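You operate a simulated robot arm through the tools that you are given. There is no shell and no other tool.

The job below is to be done with a simulated robot arm. You get a single attempt, and the scene is never put back.

JOB
Wrap the steel nipple with five laps of tape on the blue stand.
Fine: one lamp lights for each lap; swing the tape clear, then stand it in the cream tray. Set down upright: what you pick out.

It is judged by the outcome, as a careful person would: the job done as asked, and still so three seconds after it is handed in. It fails if anything else is knocked over, pushed out of place, dropped, spilled or broken.

ROBOT AND FRAMES
A 7-joint arm with a two-finger parallel gripper, fixed in place. Base frame: the origin is on the floor under the middle of its stand, x ahead of it, y to its left, z up. Readings come in mm, rad, newtons and seconds.
It reaches about 1112 mm from its shoulder. Its first joint turns from -2.897 to 2.897 rad. Payload 3.43 kg.
Tool frame: the origin (TCP) lies between the finger pads and is the grasp point; the fingertips stand 34 mm ahead of it; z points along the fingers, y is the line along which they close. Largest opening 128 mm; finger width 24, thickness 12; the body of the gripper, 48 by 130 mm, starts 96 mm behind the TCP.
Orientation is told as [roll, pitch, yaw] about the base's x, y, z axes, in that order, counted from this pose: with the fingers straight down and closing along the base's y, the tool's x points along the base's -x, its y along +y and its z along -z.

CONTROLS
- The arm moves only by the tool move_arm. Its argument "plan" is a list of rows, each a list of 7 numbers: the shift along the tool's x, y, z in units of 50 mm (1.0 is 50 mm), then the turn, a rotation vector about the tool's x, y, z in units of 6 degrees (1.0 is 6 degrees), then the opening in per cent of the stroke, from 0 (shut) to 100 (fully open). In form: [[tx, ty, tz, rx, ry, rz, hand], ...]. A call has 1 to 20 rows; each row shifts and turns the commanded pose from where the row before left it, along the tool's axes as they then stand. A call with a number of a shift or a turn outside -1 to 1 is refused whole. Each row takes 0.2 s and may step no farther than 50 mm and 0.15 rad from the row before; otherwise, or with a gripper value out of range, the whole call is refused. A pose out of reach is approached as far as the arm can. The call stops where the force on the tool passes 80 N (or 10 N more than at its start, if that is more) or the arm is blocked; 0.2 s more then pass. Each finger travels about 153 mm/s and halts on what it meets, pressing with about 34 N; the grip force reading is that of the motor and also rises with nothing between the fingers. The clock runs only during rows and for 0.2 s after the last one: add rows that do not move to give the fingers time. It gives the time, the measured TCP pose, the force on the tool (base axes), the opening and the grip force at its end, in the units of the frame above (readings bear some noise), with the torque about the TCP (base axes, N m) and any sound that the robot's microphone picked up.
- Cameras (640 x 400 px; columns grow to the right, rows downward): "scene" is fixed at [402.1, -500.9, 1682.2]; the picture's right is [0.65, -0.76, 0.00], its down [-0.59, -0.50, -0.63] and it looks along [0.48, 0.41, -0.78] (base axes); focal length 328 px, centre (320, 200). "wrist" rides on the gripper at [76, -11, -160] in the tool frame; the picture's right is [0.15, 0.99, 0.00], its down [-0.88, 0.13, -0.46] and it looks along [-0.45, 0.07, 0.89] (tool axes); focal length 234 px, centre (320, 200).
- snapshot(camera): a new picture of that camera. It takes no simulated time.
- locate(camera, pixels): for up to 12 pixels [column, row] of the newest picture of that camera ("zoom" is the newest enlarged one), the place [x, y, z] in the base frame of the surface seen there, good to about 2 mm. It takes no simulated time.
- close_up(camera, box): a new picture of the part [left, top, right, bottom] of that camera's present view, enlarged. It takes no simulated time.
- close_job(): hands the job in; it is judged then, once.

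Open the gripper and draw the arm clear of the work before you hand the job in, unless the task says otherwise.

The tools are called after ">>>" as name(argument=value, ...) on one line, values as JSON. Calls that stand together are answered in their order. move_arm: Moves the arm, as the interface text tells. Its arguments: {"type":"object","properties":{"plan":{"type":"array","items":{"type":"array","items":{"type":"number"}}}},"required":["plan"]} The other tools are called the same way: snapshot (camera) takes a picture; locate (camera, pixels) gives the place of the surface under pixels of a picture; close_up (camera, box) takes an enlarged picture of a part of a camera's view; close_job () hands the job in.

At the start:

```text
clock: 0.0
ee_pos: [602.7, 33.0, 1240.5]
orientation: [0.0, 0.002, 0.0]
ft_force: [0.2, 0.2, -1.1]
torque: [-0.01, 0.02, 0.04]
grip_width: 127.9
grasp_force: 0.0
```

scene: 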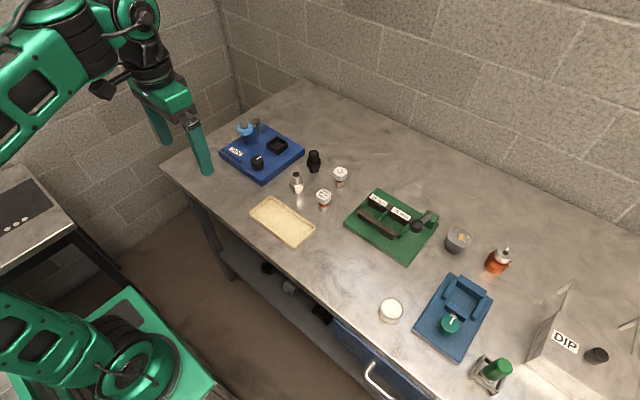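
wrist: 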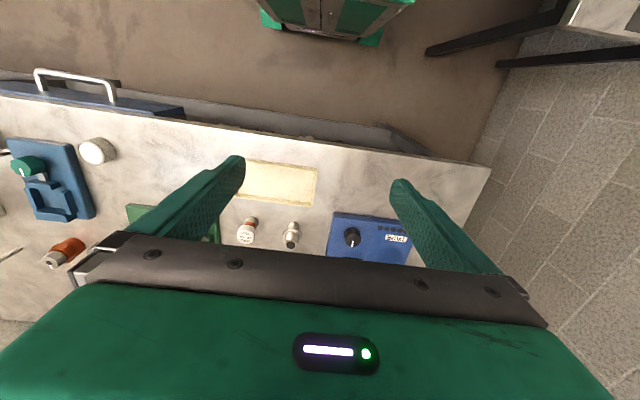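

I begin by enlarging the parts of the scene view: blue stand near (262,152), items near (300,185), and the rest of the bench.

>>> close_up(camera="scene", box=[210, 100, 370, 200])

>>> close_up(camera="scene", box=[330, 170, 490, 270])

>>> close_up(camera="scene", box=[360, 230, 640, 400])

>>> close_up(camera="scene", box=[230, 150, 390, 250])

```text
4.00 times, centred on (290, 150) of scene
```

zoom: 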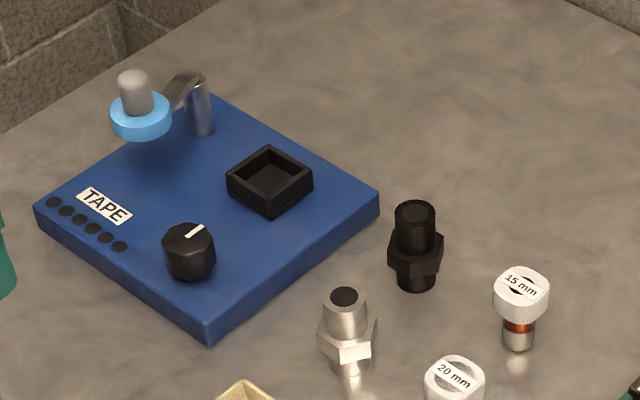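

```text
4.00 times, centred on (410, 220) of scene
```

zoom: 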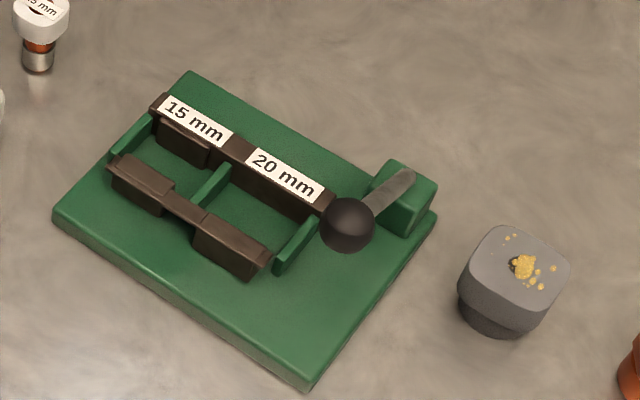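

```text
2.29 times, centred on (500, 315) of scene
```

zoom: 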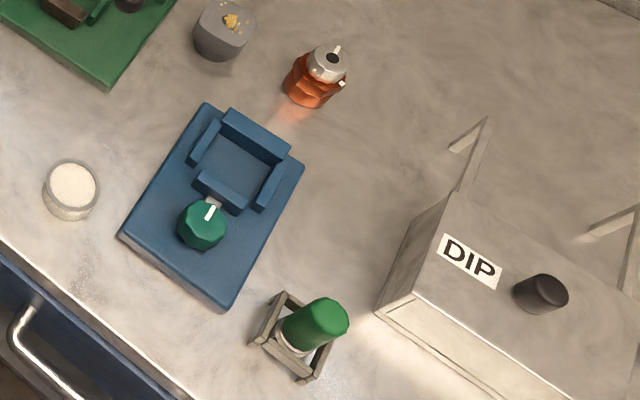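

```text
4.00 times, centred on (310, 200) of scene
```

zoom: 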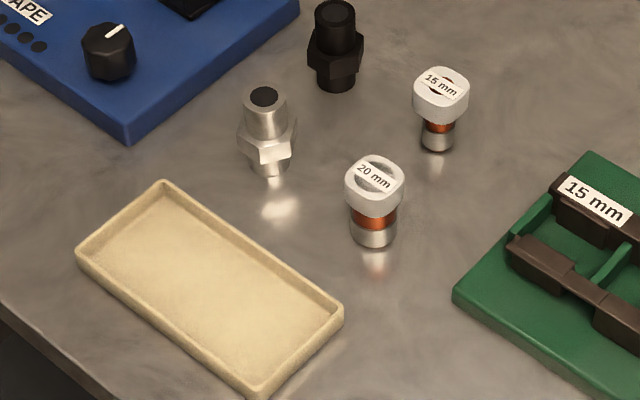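

The steel nipple is at scene (297,183), next to the black one at (314,160). The blue TAPE stand has a socket at (277,146), knob at (257,162), tape arm at (245,128) and a post at (260,126). I get their coordinates next.

>>> locate(camera="zoom", pixels=[[264, 96], [266, 122], [266, 150], [272, 172], [335, 15], [336, 80], [108, 35], [116, 30], [160, 185], [80, 255], [255, 390], [340, 310]])

>>> locate(camera="scene", pixels=[[245, 119], [245, 129], [239, 128], [252, 128], [260, 121], [260, 132], [277, 147], [268, 146], [278, 153], [287, 146], [277, 138], [257, 158]])

>>> locate(camera="scene", pixels=[[205, 244], [210, 210], [220, 153], [262, 182], [304, 150], [265, 125], [210, 247], [213, 240], [208, 238], [255, 195], [285, 222], [310, 230]])

```text
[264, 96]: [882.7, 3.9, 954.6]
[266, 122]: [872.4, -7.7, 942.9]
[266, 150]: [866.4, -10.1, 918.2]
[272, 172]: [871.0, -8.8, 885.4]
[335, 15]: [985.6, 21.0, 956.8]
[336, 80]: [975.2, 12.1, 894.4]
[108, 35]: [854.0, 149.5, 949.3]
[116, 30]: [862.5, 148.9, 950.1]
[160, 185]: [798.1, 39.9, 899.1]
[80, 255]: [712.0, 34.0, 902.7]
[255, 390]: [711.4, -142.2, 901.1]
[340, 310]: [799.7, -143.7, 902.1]
```

```text
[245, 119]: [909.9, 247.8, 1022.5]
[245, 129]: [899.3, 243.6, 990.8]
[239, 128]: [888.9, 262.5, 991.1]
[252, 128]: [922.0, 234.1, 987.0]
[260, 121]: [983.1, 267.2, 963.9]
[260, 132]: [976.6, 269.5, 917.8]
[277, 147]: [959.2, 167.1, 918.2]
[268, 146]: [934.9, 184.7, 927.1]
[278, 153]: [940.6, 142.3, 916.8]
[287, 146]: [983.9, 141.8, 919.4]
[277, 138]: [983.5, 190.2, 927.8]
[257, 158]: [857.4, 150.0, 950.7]
```

```text
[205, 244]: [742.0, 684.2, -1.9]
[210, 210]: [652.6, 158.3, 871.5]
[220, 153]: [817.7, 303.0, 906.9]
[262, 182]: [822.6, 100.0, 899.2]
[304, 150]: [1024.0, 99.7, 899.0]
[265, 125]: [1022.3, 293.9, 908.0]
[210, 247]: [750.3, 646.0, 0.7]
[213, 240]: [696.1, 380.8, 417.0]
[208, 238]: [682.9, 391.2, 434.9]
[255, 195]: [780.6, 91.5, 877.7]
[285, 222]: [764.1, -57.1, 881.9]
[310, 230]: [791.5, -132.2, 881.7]
```

The bench top is at z≈878, the stand spans x 820–1022, y 100–300, and the socket is near (960,165). I move to look at the stand with the wrist camera from above.

>>> move_arm(plan=[[-0.45, 0.38, 0.3, 0, 0, 0, 100], [-0.45, 0.38, 0.3, 0, 0, 0, 100], [-0.45, 0.38, 0.3, 0, 0, 0, 100], [-0.45, 0.38, 0.3, 0, 0, 0, 100], [-0.45, 0.38, 0.3, 0, 0, 0, 100], [-0.45, 0.38, 0.3, 0, 0, 0, 100], [-0.45, 0.38, 0.3, 0, 0, 0, 100], [-0.45, 0.38, 0.3, 0, 0, 0, 100], [0, 0, 0, 0, 0, 0, 100]])

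>>> snapshot(camera="wrist")

>>> snapshot(camera="scene")

```text
clock: 2.0
ee_pos: [768.8, 186.9, 1130.0]
orientation: [-0.001, -0.009, 0.0]
ft_force: [-0.1, 0.5, 0.1]
torque: [0.0, 0.02, -0.01]
grip_width: 128.0
grasp_force: 0.1
```

```text
taken
```

wrist: 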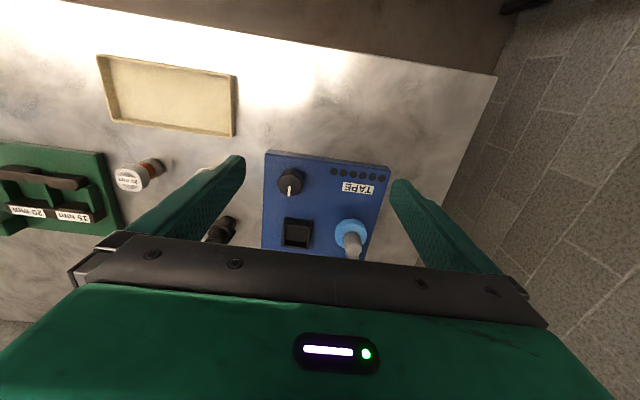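

```text
taken
```

scene: 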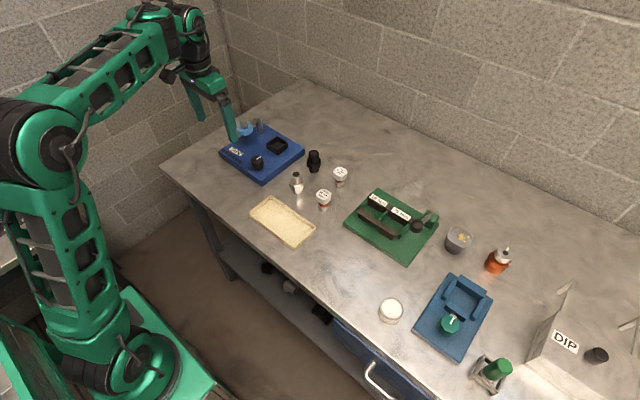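

The wrist picture shows the stand at about (325,205), with socket (297,233), knob (290,182), tape roll (350,235). I enlarge it.

>>> close_up(camera="wrist", box=[240, 140, 400, 260])

>>> close_up(camera="scene", box=[215, 105, 315, 190])

```text
3.33 times, centred on (320, 200) of wrist
```

zoom: 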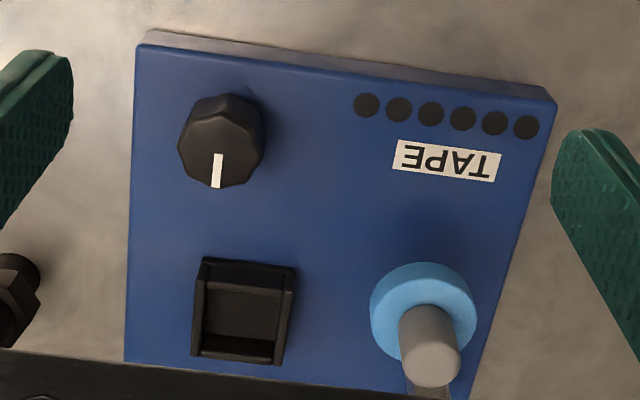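

```text
4.71 times, centred on (265, 148) of scene
```

zoom: 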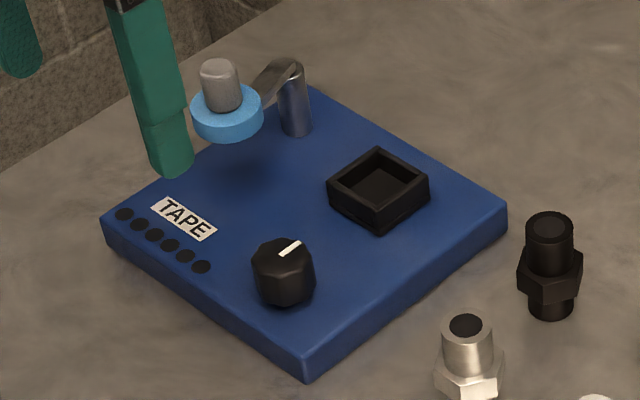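

I measure the key points on the enlarged scene view: handle top (219,68), roll rim, post top (290,70), socket corners (328,185),(378,218),(430,180),(378,150), knob top (285,252).

>>> locate(camera="zoom", pixels=[[219, 68], [226, 128], [197, 112], [257, 100], [290, 68], [298, 125], [330, 184], [378, 213], [428, 180], [378, 151], [380, 185], [283, 252]])

>>> locate(camera="zoom", pixels=[[264, 68], [240, 100], [270, 90], [285, 295], [260, 255], [310, 255], [467, 325], [468, 350], [470, 385], [445, 335], [490, 335], [355, 200]])

>>> locate(camera="wrist", pixels=[[290, 172], [290, 182], [352, 250], [345, 230], [297, 220], [297, 235], [288, 233], [311, 235], [297, 247], [343, 232], [357, 228], [350, 220]])

```text
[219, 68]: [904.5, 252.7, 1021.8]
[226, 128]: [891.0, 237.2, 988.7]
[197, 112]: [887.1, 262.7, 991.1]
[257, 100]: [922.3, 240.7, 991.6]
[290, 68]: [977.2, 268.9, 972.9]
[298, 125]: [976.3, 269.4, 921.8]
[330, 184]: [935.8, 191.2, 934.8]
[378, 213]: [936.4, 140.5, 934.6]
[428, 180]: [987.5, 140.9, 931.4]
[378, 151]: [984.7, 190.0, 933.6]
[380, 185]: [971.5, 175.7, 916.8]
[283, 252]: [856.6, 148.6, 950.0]
```

```text
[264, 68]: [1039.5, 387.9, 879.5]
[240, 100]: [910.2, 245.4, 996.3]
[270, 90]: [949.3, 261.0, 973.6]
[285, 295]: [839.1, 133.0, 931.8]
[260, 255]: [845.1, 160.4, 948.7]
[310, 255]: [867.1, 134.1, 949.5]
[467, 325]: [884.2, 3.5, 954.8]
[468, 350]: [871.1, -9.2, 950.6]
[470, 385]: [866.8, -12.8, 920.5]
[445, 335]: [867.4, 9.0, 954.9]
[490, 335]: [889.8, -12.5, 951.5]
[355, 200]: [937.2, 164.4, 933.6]
```

```text
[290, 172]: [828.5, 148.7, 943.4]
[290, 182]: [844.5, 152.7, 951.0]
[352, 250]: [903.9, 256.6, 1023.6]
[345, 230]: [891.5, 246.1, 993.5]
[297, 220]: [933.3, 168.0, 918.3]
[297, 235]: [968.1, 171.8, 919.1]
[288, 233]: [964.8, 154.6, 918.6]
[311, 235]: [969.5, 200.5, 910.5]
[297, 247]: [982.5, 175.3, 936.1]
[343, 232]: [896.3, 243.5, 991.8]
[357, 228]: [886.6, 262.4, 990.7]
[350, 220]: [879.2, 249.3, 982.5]
```

The socket centre is near (961,166) with its rim at z≈935 and floor at z≈918. The post is at (978,270), the roll and handle at (905,251) with the top at z≈1022, and the knob at (857,149). I move over the steel nipple near (880,0) to measure it from above.

>>> move_arm(plan=[[-0.178, -0.656, 0.3, 0, 0, 0, 100], [-0.178, -0.656, 0.3, 0, 0, 0, 100], [-0.178, -0.656, 0.3, 0, 0, 0, 100], [-0.178, -0.656, 0.3, 0, 0, 0, 100], [-0.178, -0.656, 0.3, 0, 0, 0, 100], [-0.178, -0.656, 0.3, 0, 0, 0, 100], [0, 0, 0, 0, 0, 0, 100]])

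>>> snapshot(camera="wrist")

>>> close_up(camera="wrist", box=[240, 130, 400, 230])

```text
clock: 3.6
ee_pos: [822.7, -11.9, 1042.3]
orientation: [0.001, -0.012, 0.0]
ft_force: [-0.9, 0.6, -0.6]
torque: [0.02, 0.02, 0.01]
grip_width: 128.0
grasp_force: 0.2
```

```text
taken
```

wrist: 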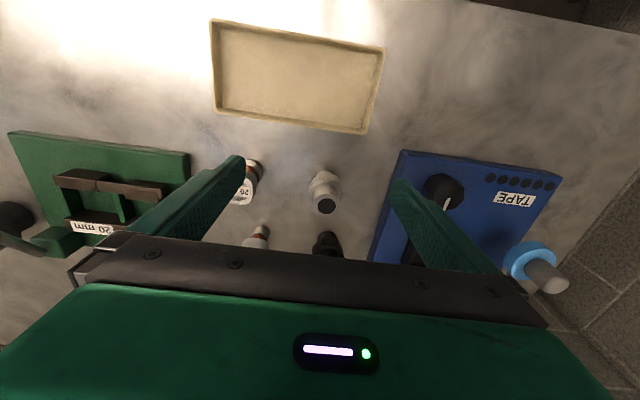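

```text
4.00 times, centred on (320, 180) of wrist
```

zoom: 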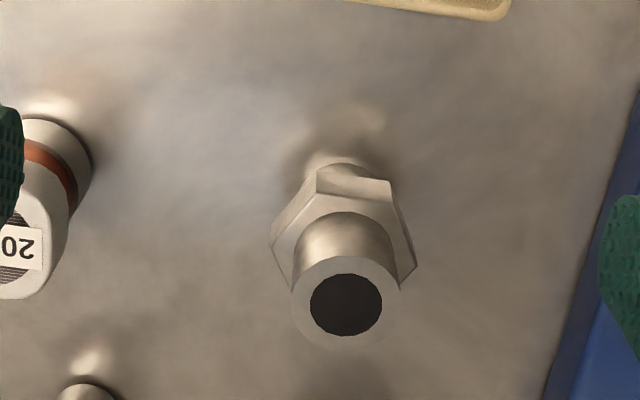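

The steel nipple fills the middle of the enlarged view, with its top ring centred at (346,303). I measure the ring and hex corners.

>>> locate(camera="zoom", pixels=[[346, 303], [297, 303], [396, 303], [346, 262], [346, 343], [316, 182], [388, 184], [272, 240], [413, 262], [290, 270], [350, 165], [346, 225]])

>>> locate(camera="wrist", pixels=[[320, 140], [300, 60], [222, 30], [375, 60], [358, 125], [228, 100], [330, 235], [325, 260], [240, 195], [255, 230]])

```text
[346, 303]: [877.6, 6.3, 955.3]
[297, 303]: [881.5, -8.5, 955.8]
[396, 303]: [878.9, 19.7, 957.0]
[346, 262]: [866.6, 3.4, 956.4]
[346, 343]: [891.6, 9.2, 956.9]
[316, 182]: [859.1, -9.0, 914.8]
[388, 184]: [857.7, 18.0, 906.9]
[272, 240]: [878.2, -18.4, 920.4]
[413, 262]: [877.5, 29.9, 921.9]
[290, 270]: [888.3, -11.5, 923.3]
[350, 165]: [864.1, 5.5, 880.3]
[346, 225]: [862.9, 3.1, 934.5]
```

```text
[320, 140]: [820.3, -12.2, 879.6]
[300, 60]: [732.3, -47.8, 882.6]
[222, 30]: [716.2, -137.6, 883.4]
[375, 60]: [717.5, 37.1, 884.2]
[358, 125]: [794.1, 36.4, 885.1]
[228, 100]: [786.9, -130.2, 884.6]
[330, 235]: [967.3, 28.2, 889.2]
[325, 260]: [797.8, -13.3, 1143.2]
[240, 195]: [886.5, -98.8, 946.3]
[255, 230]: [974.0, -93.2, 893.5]
```

The nipple's axis is at about (879,6), top z≈956, hex z 905–922, with flats facing ±x and ±60°. I move over it and yaw the tool +30° so that the fingers close on hex flats.

>>> move_arm(plan=[[-0.565, 0.178, 0, 0, 0, 0, 75], [-0.565, 0.178, 0, 0, 0, 0, 75], [0, 0, 0, 0, 0, -1, 75], [0, 0, 0, 0, 0, -1, 75], [0, 0, 0, 0, 0, -1, 75], [0, 0, 0, 0, 0, -1, 75], [0, 0, 0, 0, 0, -1, 75], [0, 0, 0, 0, 0, 0, 75]])

>>> snapshot(camera="wrist")

>>> close_up(camera="scene", box=[230, 110, 390, 210])

```text
clock: 5.4
ee_pos: [879.1, 6.9, 1042.4]
orientation: [-0.005, -0.012, 0.527]
ft_force: [-0.4, 0.4, 0.1]
torque: [0.0, 0.03, 0.02]
grip_width: 96.2
grasp_force: 0.1
```

```text
taken
```

wrist: 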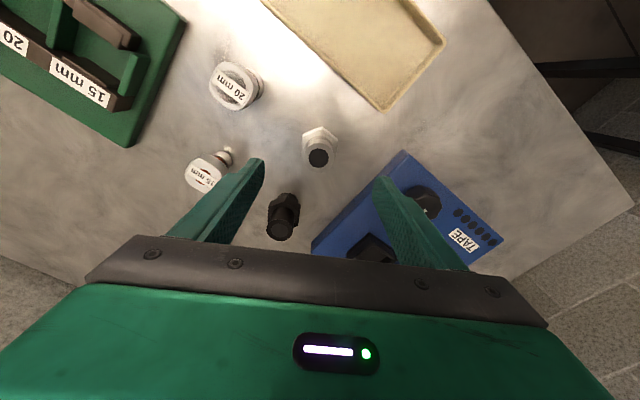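

```text
4.00 times, centred on (310, 160) of scene
```

zoom: 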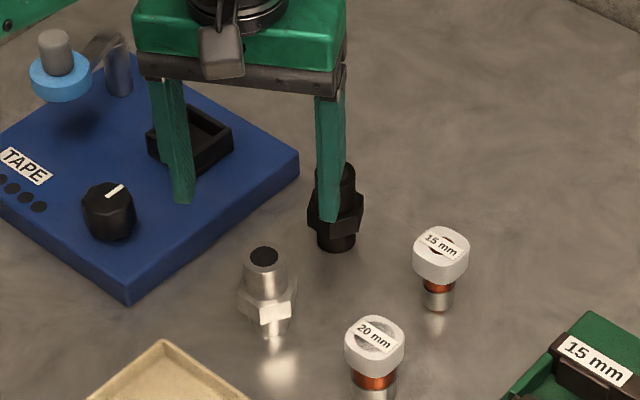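

The nipple's top appears at (318,157) in the wrist picture, right under the tool axis as expected. I verify its place before the descent.

>>> close_up(camera="wrist", box=[280, 110, 360, 180])

```text
5.71 times, centred on (320, 145) of wrist
```

zoom: 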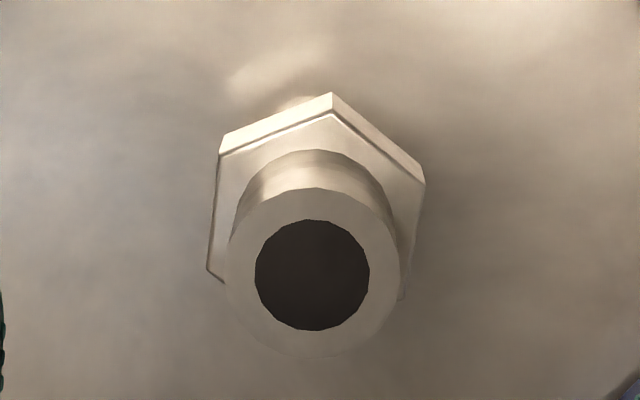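

The hex flats run parallel to the finger faces. I locate the ring centre (312,275) and the hex corners.

>>> locate(camera="zoom", pixels=[[312, 275], [235, 275], [390, 275], [312, 205], [312, 345], [333, 105], [225, 150], [420, 182], [212, 262], [404, 285]])

```text
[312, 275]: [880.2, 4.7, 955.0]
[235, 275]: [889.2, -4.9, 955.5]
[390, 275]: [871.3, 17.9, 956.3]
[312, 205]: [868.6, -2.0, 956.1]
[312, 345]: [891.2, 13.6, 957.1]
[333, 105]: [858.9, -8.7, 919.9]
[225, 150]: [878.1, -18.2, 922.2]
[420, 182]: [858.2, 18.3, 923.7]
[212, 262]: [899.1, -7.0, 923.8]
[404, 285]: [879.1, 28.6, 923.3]
```

The nipple's axis comes out at (879,5.5), so I shift by about 1.4 mm and descend so the TCP is near z 937 with open fingers.

>>> move_arm(plan=[[0.014, -0.024, 0.5, 0, 0, 0, 75], [0, 0, 0.5, 0, 0, 0, 75], [0, 0, 0.5, 0, 0, 0, 75], [0, 0, 0.3, 0, 0, 0, 75], [0, 0, 0.3, 0, 0, 0, 75], [0, 0, 0, 0, 0, 0, 75]])

>>> snapshot(camera="wrist")

>>> close_up(camera="scene", box=[260, 140, 360, 210])

```text
clock: 6.8
ee_pos: [880.3, 5.5, 936.2]
orientation: [-0.005, -0.009, 0.524]
ft_force: [0.9, 0.8, 0.5]
torque: [0.01, 0.01, -0.01]
grip_width: 96.0
grasp_force: 0.1
```

```text
taken
```

wrist: 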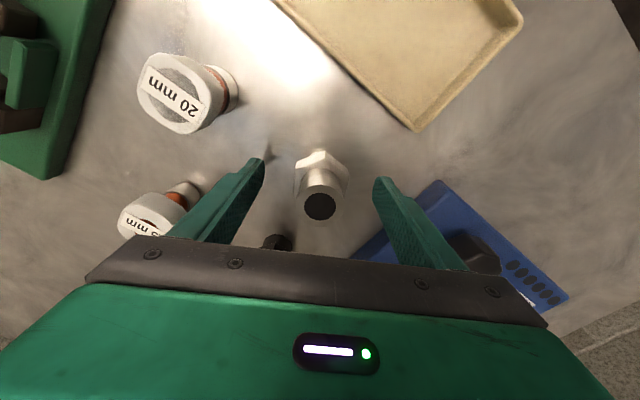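

```text
5.71 times, centred on (310, 175) of scene
```

zoom: 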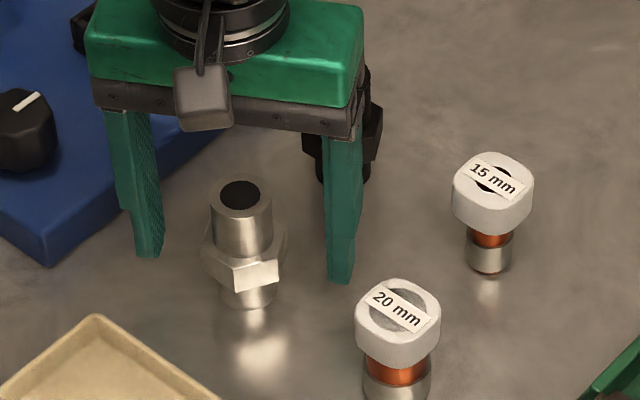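

Both fingers straddle the nipple centrally with TCP at (880,5.5,936). I close on the hex now.

>>> move_arm(plan=[[0, 0, 0, 0, 0, 0, 50], [0, 0, 0, 0, 0, 0, 35], [0, 0, 0, 0, 0, 0, 15], [0, 0, 0, 0, 0, 0, 15], [0, 0, 0, 0, 0, 0, 15]])

>>> snapshot(camera="wrist")

```text
clock: 8.0
ee_pos: [879.3, 5.0, 937.4]
orientation: [-0.004, -0.011, 0.524]
ft_force: [-0.5, 0.3, 1.5]
torque: [0.04, 0.03, 0.0]
grip_width: 42.8
grasp_force: 33.9
```

```text
taken
```

wrist: 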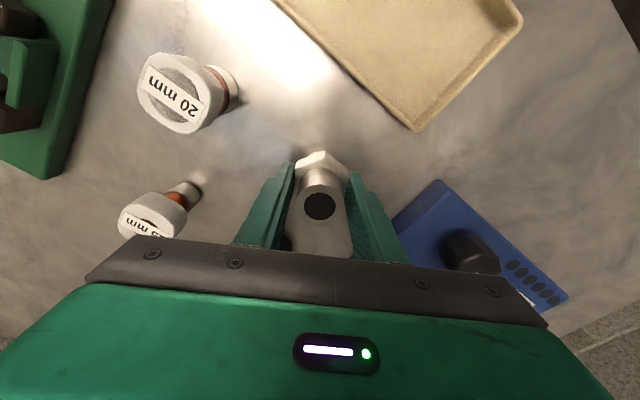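

The nipple is gripped at 42.8 mm. I lift it and carry it over to the socket at (961,166).

>>> move_arm(plan=[[0, 0, -0.3, 0, 0, 0, 15], [0, 0, -0.5, 0, 0, 0, 15], [0, 0, -0.5, 0, 0, 0, 15], [0, 0, -0.5, 0, 0, 0, 15], [0, 0, -0.3, 0, 0, 0, 15], [-0.5, 0.325, 0, 0, 0, 0, 15], [-0.5, 0.325, 0, 0, 0, 0, 15], [-0.5, 0.325, 0, 0, 0, 0, 15], [-0.5, 0.325, 0, 0, 0, 0, 15], [-0.5, 0.325, 0, 0, 0, 0, 15], [-0.5, 0.325, 0, 0, 0, 0, 15], [0, 0, 0, 0, 0, 0, 15]])

>>> snapshot(camera="wrist")

>>> close_up(camera="scene", box=[210, 90, 330, 190])

```text
clock: 10.6
ee_pos: [962.2, 162.9, 1041.7]
orientation: [-0.005, -0.01, 0.522]
ft_force: [-0.1, -0.3, -0.4]
torque: [-0.03, -0.04, -0.04]
grip_width: 19.6
grasp_force: 0.0
```

```text
taken
```

wrist: 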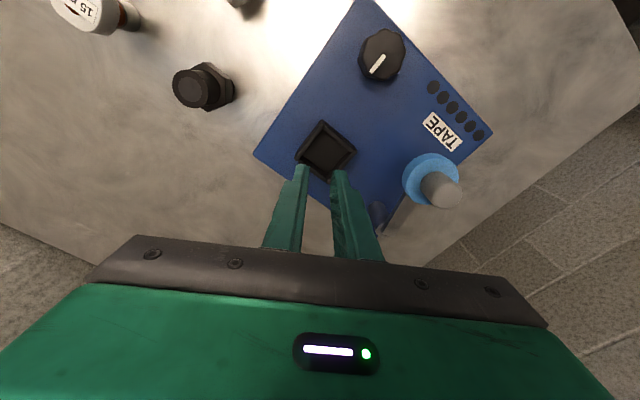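

```text
4.00 times, centred on (270, 140) of scene
```

zoom: 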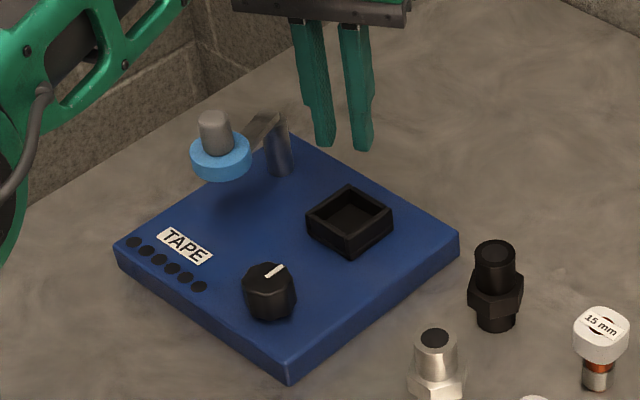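

The grip width fell to 19.6, so the nipple slipped out. It still seems to stand near zoom (436,350), and I check its state closely.

>>> close_up(camera="scene", box=[270, 150, 350, 210])

>>> locate(camera="wrist", pixels=[[327, 148], [326, 122], [356, 152], [300, 160], [325, 135], [312, 148], [384, 62], [384, 34], [440, 190], [430, 155], [404, 180], [376, 210]])

```text
6.67 times, centred on (310, 180) of scene
```

zoom: 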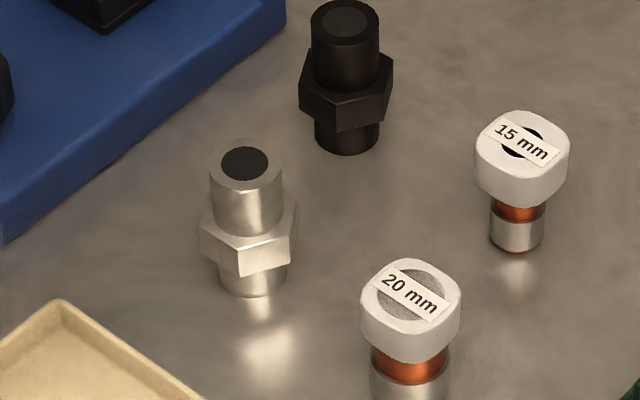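

```text
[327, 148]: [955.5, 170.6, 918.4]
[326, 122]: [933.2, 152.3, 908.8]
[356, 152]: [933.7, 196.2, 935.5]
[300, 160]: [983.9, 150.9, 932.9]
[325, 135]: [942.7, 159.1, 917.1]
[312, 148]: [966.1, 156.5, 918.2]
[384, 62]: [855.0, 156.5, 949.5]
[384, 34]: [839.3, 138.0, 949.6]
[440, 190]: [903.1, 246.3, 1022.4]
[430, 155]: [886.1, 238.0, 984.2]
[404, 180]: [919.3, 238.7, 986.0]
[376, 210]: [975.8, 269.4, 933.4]
```

The nipple still stands upright in its old place. While I am above the socket I enlarge it to refine its centre.

>>> close_up(camera="wrist", box=[270, 100, 390, 200])

```text
4.00 times, centred on (330, 150) of wrist
```

zoom: 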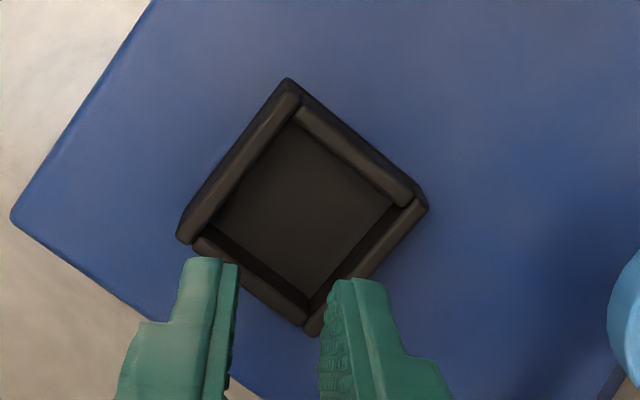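

I locate rim and floor points of the socket.

>>> locate(camera="zoom", pixels=[[293, 97], [415, 205], [185, 235], [310, 322], [240, 165], [355, 150], [365, 255], [245, 275], [298, 128], [390, 202], [308, 290], [215, 225]])

```text
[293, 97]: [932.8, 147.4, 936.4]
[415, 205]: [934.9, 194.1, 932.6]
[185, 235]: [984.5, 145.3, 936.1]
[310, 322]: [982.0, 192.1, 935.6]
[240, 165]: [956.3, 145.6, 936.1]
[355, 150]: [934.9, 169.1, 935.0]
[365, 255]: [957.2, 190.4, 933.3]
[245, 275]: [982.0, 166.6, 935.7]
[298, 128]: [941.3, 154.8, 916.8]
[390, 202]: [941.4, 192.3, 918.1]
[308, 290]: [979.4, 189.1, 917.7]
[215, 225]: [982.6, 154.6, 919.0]
```

The socket centre refines to about (959,167.5). I go back over the nipple with open fingers, also trimming the small tool tilt, and then look at it from above.

>>> move_arm(plan=[[0.502, -0.316, 0, -0.048, 0.095, 0, 30], [0.502, -0.316, 0, 0, 0, 0, 60], [0.502, -0.316, 0, 0, 0, 0, 75], [0.502, -0.316, 0, 0, 0, 0, 75], [0.502, -0.316, 0, 0, 0, 0, 75], [0.502, -0.316, 0, 0, 0, 0, 75], [0, 0, 0, 0, 0, 0, 75]])

>>> close_up(camera="wrist", box=[280, 110, 360, 180])

```text
clock: 12.2
ee_pos: [875.7, 5.6, 1043.0]
orientation: [-0.002, 0.001, 0.522]
ft_force: [-0.2, -0.3, -0.3]
torque: [0.02, 0.05, 0.01]
grip_width: 96.1
grasp_force: 0.0
```

```text
5.71 times, centred on (320, 145) of wrist
```

zoom: 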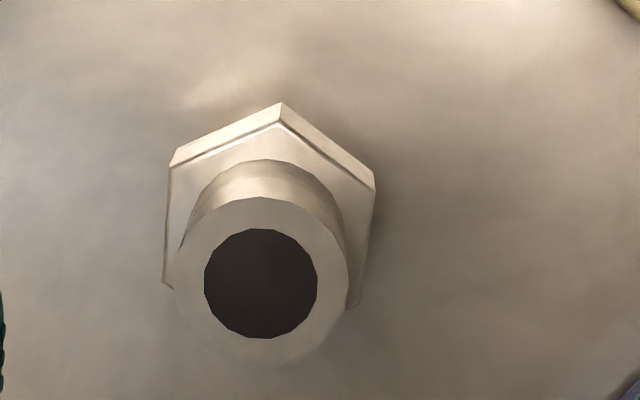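

The tool is now plumb. I measure the nipple's place again.

>>> locate(camera="zoom", pixels=[[261, 283], [185, 283], [338, 283], [261, 215], [261, 352], [282, 115], [175, 162], [370, 190], [168, 278], [352, 298]])

```text
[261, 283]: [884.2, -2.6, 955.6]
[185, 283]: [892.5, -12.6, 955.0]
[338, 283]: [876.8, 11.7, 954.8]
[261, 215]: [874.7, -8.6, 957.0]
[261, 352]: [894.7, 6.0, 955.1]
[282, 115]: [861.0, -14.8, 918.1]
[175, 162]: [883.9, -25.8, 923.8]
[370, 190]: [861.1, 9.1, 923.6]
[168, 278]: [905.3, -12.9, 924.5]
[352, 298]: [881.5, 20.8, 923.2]
```

The nipple now stands at about (883.7,-1.6), moved some 8 mm but upright. I will grip the upper thread this time, with tips just above the hex top at z≈924, so I centre and descend to z≈960.

>>> move_arm(plan=[[-0.066, -0.204, 0.4, 0, 0, 0, 60], [0, 0, 0.4, 0, 0, 0, 60], [0, 0, 0.4, 0, 0, 0, 60], [0, 0, 0.3, 0, 0, 0, 60], [0, 0, 0.1, 0, 0, 0, 60], [0, 0, 0, 0, 0, 0, 60]])

>>> snapshot(camera="wrist")

>>> close_up(camera="scene", box=[260, 140, 360, 210])

```text
clock: 13.6
ee_pos: [884.7, 0.4, 962.5]
orientation: [0.0, -0.001, 0.523]
ft_force: [0.3, 0.2, -0.2]
torque: [-0.04, -0.03, 0.01]
grip_width: 76.9
grasp_force: 0.0
```

```text
taken
```

wrist: 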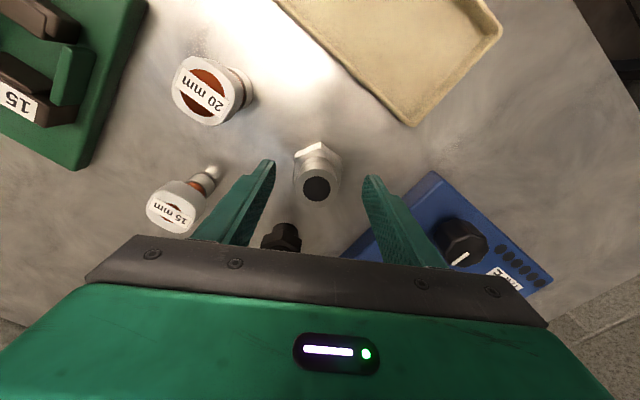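

```text
5.71 times, centred on (310, 175) of scene
```

zoom: 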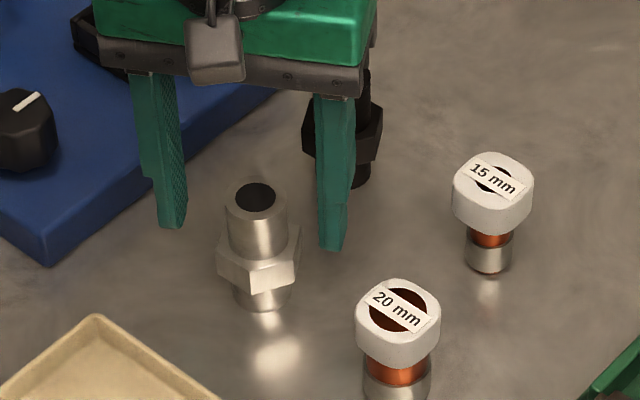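

The nipple's top is at wrist (316,188), about 2–3 mm toward the tool's −y. I correct that, go 2.5 mm lower and close slowly on the thread.

>>> move_arm(plan=[[0, -0.045, 0.05, 0, 0, 0, 60], [0, 0, 0, 0, 0, 0, 45], [0, 0, 0, 0, 0, 0, 35], [0, 0, 0, 0, 0, 0, 28], [0, 0, 0, 0, 0, 0, 10], [0, 0, 0, 0, 0, 0, 0], [0, 0, 0, 0, 0, 0, 0]])

>>> snapshot(camera="wrist")

```text
clock: 15.2
ee_pos: [886.5, -0.8, 960.9]
orientation: [0.0, 0.001, 0.524]
ft_force: [0.4, 0.3, 0.4]
torque: [0.01, 0.05, -0.03]
grip_width: 32.7
grasp_force: 33.9
```

```text
taken
```

wrist: 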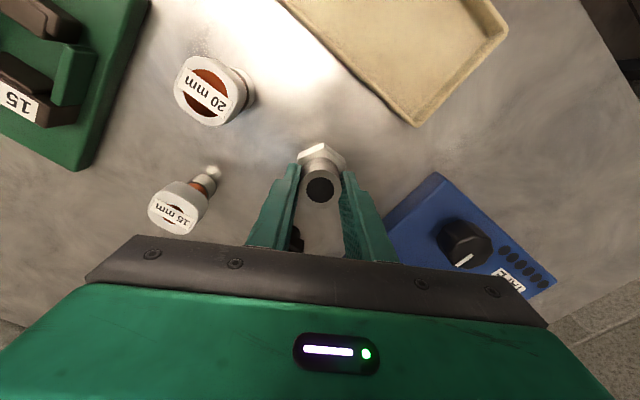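

The thread is gripped at 32.7 mm with 33.9 N. I lift slowly by 10 mm and check that it holds.

>>> move_arm(plan=[[0, 0, -0.05, 0, 0, 0, 0], [0, 0, -0.05, 0, 0, 0, 0], [0, 0, -0.05, 0, 0, 0, 0], [0, 0, -0.05, 0, 0, 0, 0], [0, 0, 0, 0, 0, 0, 0]])

>>> close_up(camera="scene", box=[260, 140, 360, 210])

>>> close_up(camera="wrist", box=[240, 120, 400, 220])

```text
clock: 16.4
ee_pos: [886.0, -1.9, 969.8]
orientation: [-0.001, 0.0, 0.524]
ft_force: [0.4, -0.7, -1.9]
torque: [0.04, 0.02, 0.02]
grip_width: 32.5
grasp_force: 33.7
```

```text
5.71 times, centred on (310, 175) of scene
```

zoom: 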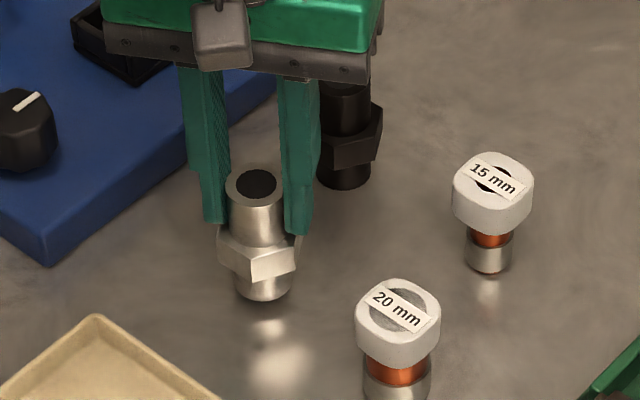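

```text
4.00 times, centred on (320, 170) of wrist
```

zoom: 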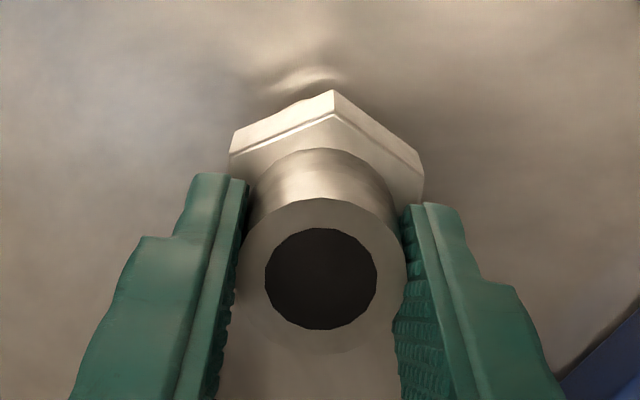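

It is holding: the nipple is off the bench with its reflection separated below it. I keep lifting gently.

>>> move_arm(plan=[[0, 0, -0.1, 0, 0, 0, 0], [0, 0, -0.15, 0, 0, 0, 0], [0, 0, -0.2, 0, 0, 0, 0], [0, 0, -0.2, 0, 0, 0, 0], [0, 0, -0.2, 0, 0, 0, 0], [0, 0, -0.2, 0, 0, 0, 0], [0, 0, -0.2, 0, 0, 0, 0], [0, 0, -0.2, 0, 0, 0, 0], [0, 0, -0.2, 0, 0, 0, 0], [0, 0, -0.15, 0, 0, 0, 0], [0, 0, 0, 0, 0, 0, 0]])

>>> close_up(camera="scene", box=[210, 90, 350, 190])

>>> close_up(camera="wrist", box=[240, 120, 400, 220])

```text
clock: 18.8
ee_pos: [887.5, -1.3, 1059.5]
orientation: [0.0, 0.0, 0.524]
ft_force: [0.1, 0.5, -2.3]
torque: [0.0, 0.01, 0.01]
grip_width: 33.0
grasp_force: 34.1
```

```text
4.00 times, centred on (280, 140) of scene
```

zoom: 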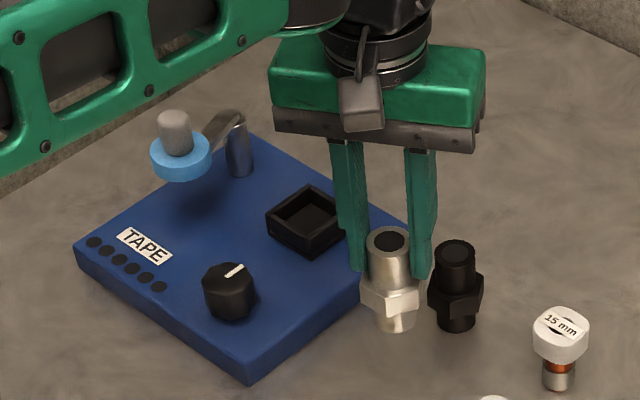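

```text
4.00 times, centred on (320, 170) of wrist
```

zoom: 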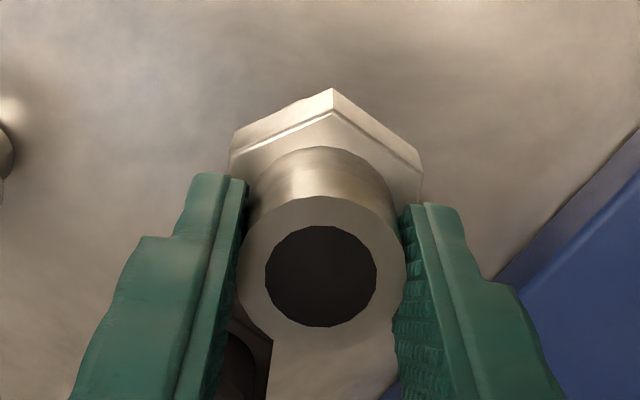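

It holds firmly at 33 mm and 34 N. I carry it across to above the socket at (959,167.5).

>>> move_arm(plan=[[-0.15, 0.113, 0, 0, 0, 0, 0], [-0.28, 0.211, 0, 0, 0, 0, 0], [-0.293, 0.221, 0, 0, 0, 0, 0], [-0.293, 0.221, 0, 0, 0, 0, 0], [-0.293, 0.221, 0, 0, 0, 0, 0], [-0.293, 0.221, 0, 0, 0, 0, 0], [-0.293, 0.221, 0, 0, 0, 0, 0], [-0.293, 0.221, 0, 0, 0, 0, 0], [-0.293, 0.221, 0, 0, 0, 0, 0], [-0.293, 0.221, 0, 0, 0, 0, 0], [-0.15, 0.113, 0, 0, 0, 0, 0], [0, 0, 0, 0, 0, 0, 0]])

>>> snapshot(camera="wrist")

>>> close_up(camera="wrist", box=[240, 90, 400, 220])

>>> close_up(camera="scene", box=[210, 70, 350, 190])

```text
clock: 21.4
ee_pos: [958.1, 165.7, 1060.5]
orientation: [-0.001, 0.0, 0.522]
ft_force: [0.1, 0.7, -2.3]
torque: [0.01, 0.02, -0.01]
grip_width: 32.6
grasp_force: 33.4
```

```text
taken
```

wrist: 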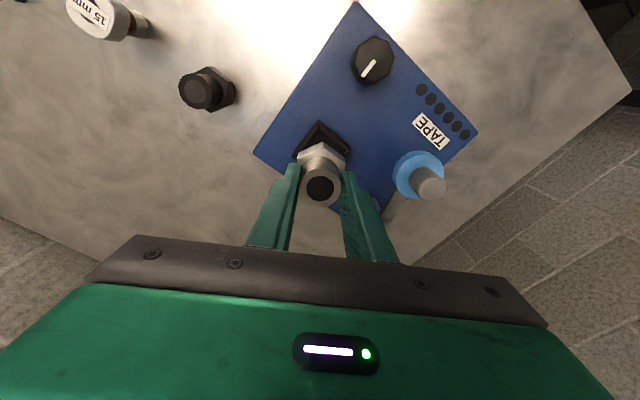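

```text
3.08 times, centred on (320, 155) of wrist
```

zoom: 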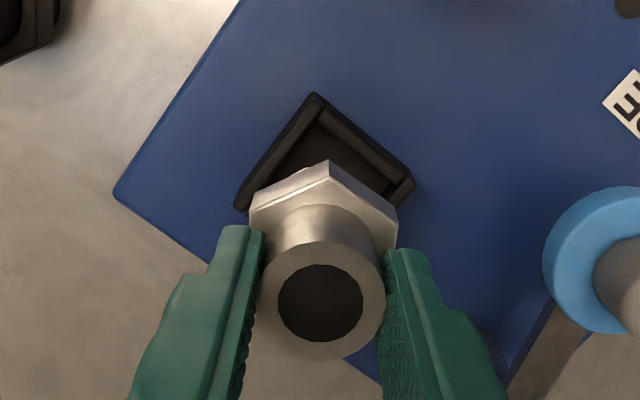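

```text
3.33 times, centred on (280, 130) of scene
```

zoom: 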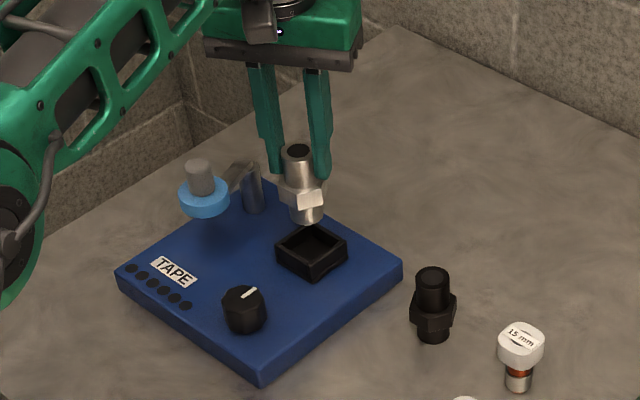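

The nipple hangs above the socket. I locate visible rim points once more to check the alignment.

>>> locate(camera="zoom", pixels=[[278, 152], [313, 103], [364, 147], [404, 183], [241, 203], [330, 150], [322, 303]])

```text
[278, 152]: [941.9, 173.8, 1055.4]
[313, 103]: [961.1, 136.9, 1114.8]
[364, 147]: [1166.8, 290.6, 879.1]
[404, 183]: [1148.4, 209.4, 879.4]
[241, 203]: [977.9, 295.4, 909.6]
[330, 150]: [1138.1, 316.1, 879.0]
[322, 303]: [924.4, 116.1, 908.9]
```

That zoom referred to the scene view, so I retake the wrist enlargement and locate there.

>>> close_up(camera="wrist", box=[270, 100, 370, 180])

```text
5.00 times, centred on (320, 140) of wrist
```

zoom: 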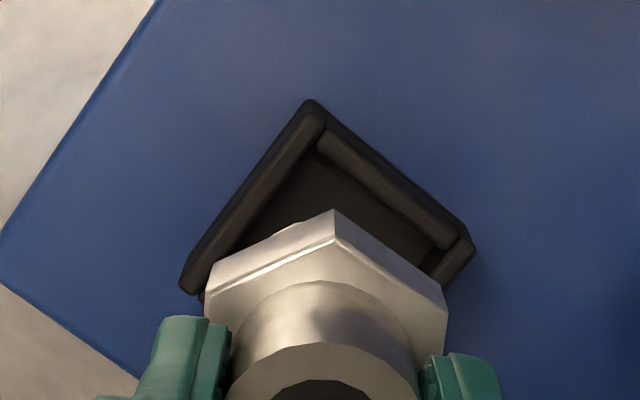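

I locate the wall tops at (250,200), (390,185) and the corners.

>>> locate(camera="zoom", pixels=[[250, 195], [390, 185], [315, 118], [190, 280], [460, 242], [325, 170], [440, 275], [285, 200], [375, 195]])

```text
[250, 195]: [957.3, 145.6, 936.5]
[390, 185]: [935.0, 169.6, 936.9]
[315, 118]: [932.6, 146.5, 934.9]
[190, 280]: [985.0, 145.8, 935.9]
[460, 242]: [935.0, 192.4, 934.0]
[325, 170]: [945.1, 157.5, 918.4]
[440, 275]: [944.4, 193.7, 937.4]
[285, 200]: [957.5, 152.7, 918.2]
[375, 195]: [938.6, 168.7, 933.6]
```

Target socket centre is (958.5,168) and the nipple axis sits about 1.5 mm toward tool +x of the TCP. I correct by (-3.2,1.8) mm and lower until the nipple's foot is just inside the rim.

>>> move_arm(plan=[[-0.065, 0.036, 0, 0, 0, 0, 0], [0, 0, 0.15, 0, 0, 0, 0], [0, 0, 0.2, 0, 0, 0, 0], [0, 0, 0.2, 0, 0, 0, 0], [0, 0, 0.15, 0, 0, 0, 0], [0, 0, 0.05, 0, 0, 0, 0], [0, 0, 0, 0, 0, 0, 0]])

>>> close_up(camera="wrist", box=[270, 120, 370, 210])

>>> close_up(camera="scene", box=[240, 100, 320, 170])

```text
clock: 23.0
ee_pos: [959.3, 171.5, 1021.4]
orientation: [0.001, -0.001, 0.525]
ft_force: [-0.6, 0.1, -2.3]
torque: [-0.01, 0.02, -0.01]
grip_width: 32.7
grasp_force: 34.3
```

```text
4.44 times, centred on (320, 165) of wrist
```

zoom: 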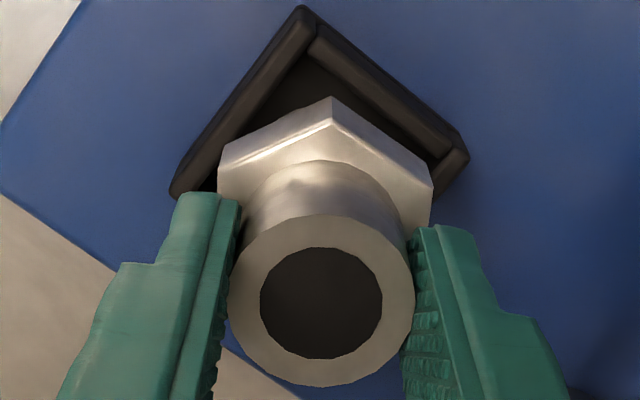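

```text
5.71 times, centred on (280, 135) of scene
```

zoom: 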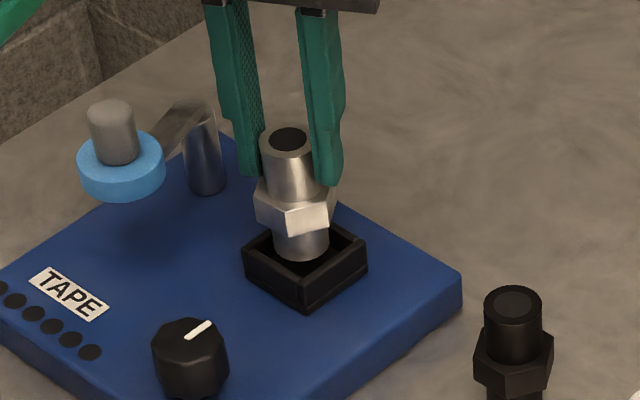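

The foot is just above the rim. I compare nipple and rim in a higher magnification of the scene view before going in.

>>> close_up(camera="scene", box=[260, 115, 300, 160])

```text
8.89 times, centred on (280, 138) of scene
```

zoom: 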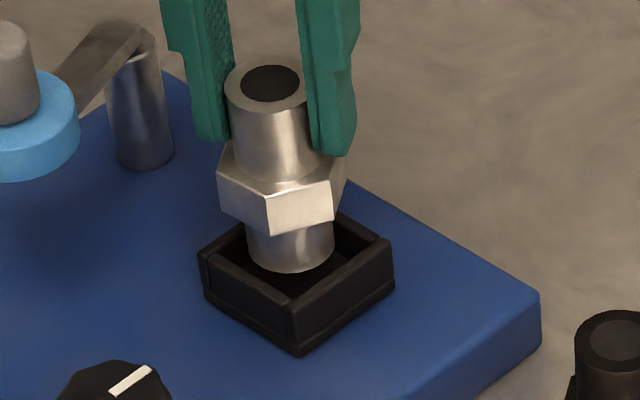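

In the scene view the nipple foot is offset roughly 3 mm toward −x from the rim centre (296,247). Combining this with the wrist estimate, I shift about (+2,−1.3) mm and lower 10 mm slowly.

>>> move_arm(plan=[[-0.022, -0.042, 0, 0, 0, 0, 0], [0, 0, 0.05, 0, 0, 0, 0], [0, 0, 0.05, 0, 0, 0, 0], [0, 0, 0.05, 0, 0, 0, 0], [0, 0, 0.05, 0, 0, 0, 0], [0, 0, 0, 0, 0, 0, 0]])

>>> close_up(camera="scene", box=[260, 115, 300, 160])

```text
clock: 24.4
ee_pos: [961.3, 168.5, 1012.1]
orientation: [-0.001, 0.001, 0.524]
ft_force: [-0.2, -0.5, -1.7]
torque: [0.03, 0.04, -0.03]
grip_width: 32.4
grasp_force: 34.3
```

```text
8.89 times, centred on (280, 138) of scene
```

zoom: 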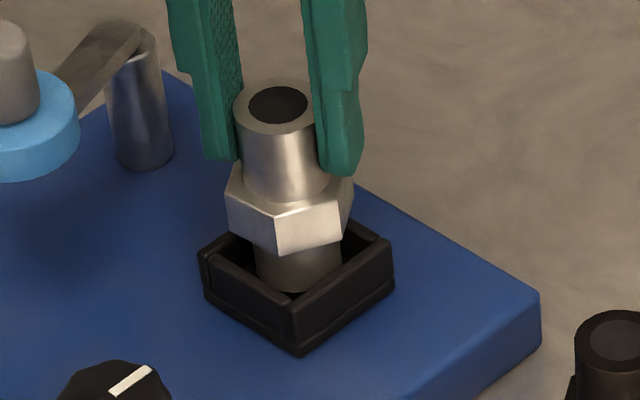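

The foot has entered the socket centrally without contact force. I lower further in small steps watching the force.

>>> move_arm(plan=[[0, 0, 0.04, 0, 0, 0, 0], [0, 0, 0.04, 0, 0, 0, 0], [0, 0, 0.04, 0, 0, 0, 0], [0, 0, 0.04, 0, 0, 0, 0], [0, 0, 0, 0, 0, 0, 0]])

>>> close_up(camera="scene", box=[260, 115, 300, 160])

```text
clock: 25.6
ee_pos: [963.5, 169.8, 1004.4]
orientation: [-0.001, 0.002, 0.523]
ft_force: [-0.6, -0.2, -3.2]
torque: [-0.01, 0.0, 0.0]
grip_width: 32.3
grasp_force: 33.6
```

```text
8.89 times, centred on (280, 138) of scene
```

zoom: 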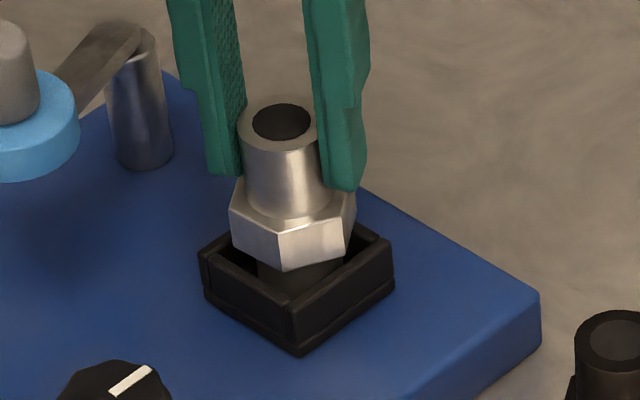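

Still free, with TCP x reading drifting to 963.5. I nudge 1.5 mm toward −x and go 3 mm lower.

>>> move_arm(plan=[[0.026, 0.015, 0, 0, 0, 0, 0], [0, 0, 0.03, 0, 0, 0, 0], [0, 0, 0.03, 0, 0, 0, 0], [0, 0, 0, 0, 0, 0, 0], [0, 0, 0, 0, 0, 0, 0]])

>>> close_up(camera="wrist", box=[270, 120, 370, 210])

```text
clock: 26.8
ee_pos: [959.8, 169.0, 1002.6]
orientation: [-0.001, -0.003, 0.524]
ft_force: [1.0, 0.9, 14.6]
torque: [0.18, 0.15, 0.01]
grip_width: 32.5
grasp_force: 33.7
```

```text
4.44 times, centred on (320, 165) of wrist
```

zoom: 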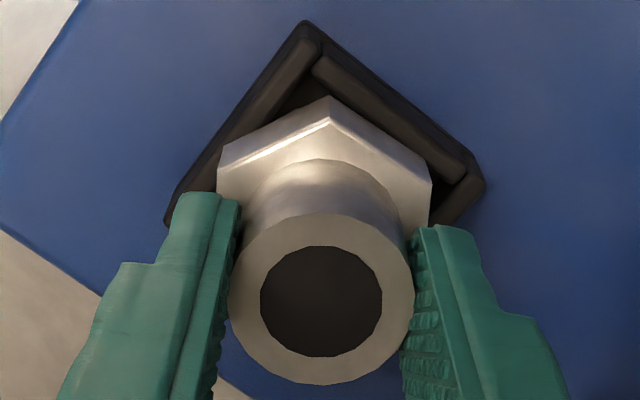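

The force rose to 14.6 N upward: the nipple is on the socket floor. I ease up 1.5 mm, then open the fingers and look.

>>> move_arm(plan=[[0, 0, -0.025, 0, 0, 0, 0], [0, 0, 0, 0, 0, 0, 30], [0, 0, 0, 0, 0, 0, 40], [0, 0, 0, 0, 0, 0, 55], [0, 0, 0, 0, 0, 0, 55]])

>>> close_up(camera="wrist", box=[270, 120, 370, 210])

>>> close_up(camera="scene", box=[260, 115, 300, 160])

```text
clock: 28.0
ee_pos: [960.5, 167.9, 1002.9]
orientation: [0.0, -0.001, 0.525]
ft_force: [0.2, 0.2, 0.1]
torque: [-0.01, 0.0, 0.01]
grip_width: 70.4
grasp_force: 0.0
```

```text
4.44 times, centred on (320, 165) of wrist
```

zoom: 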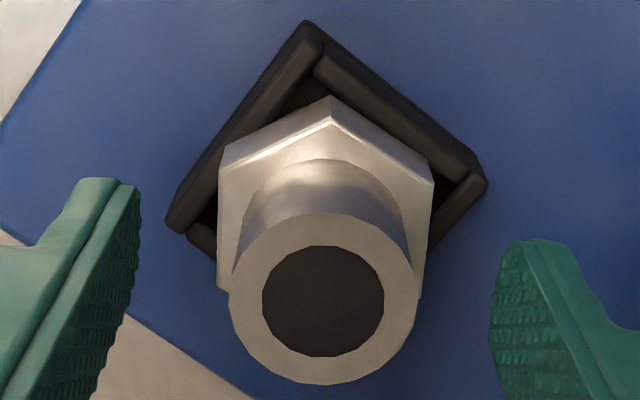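

```text
8.89 times, centred on (280, 138) of scene
```

zoom: 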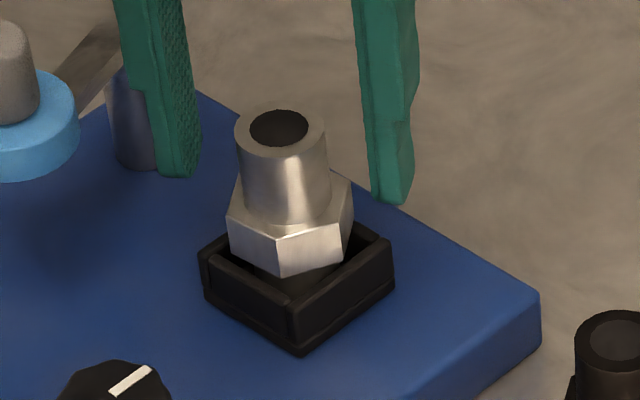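

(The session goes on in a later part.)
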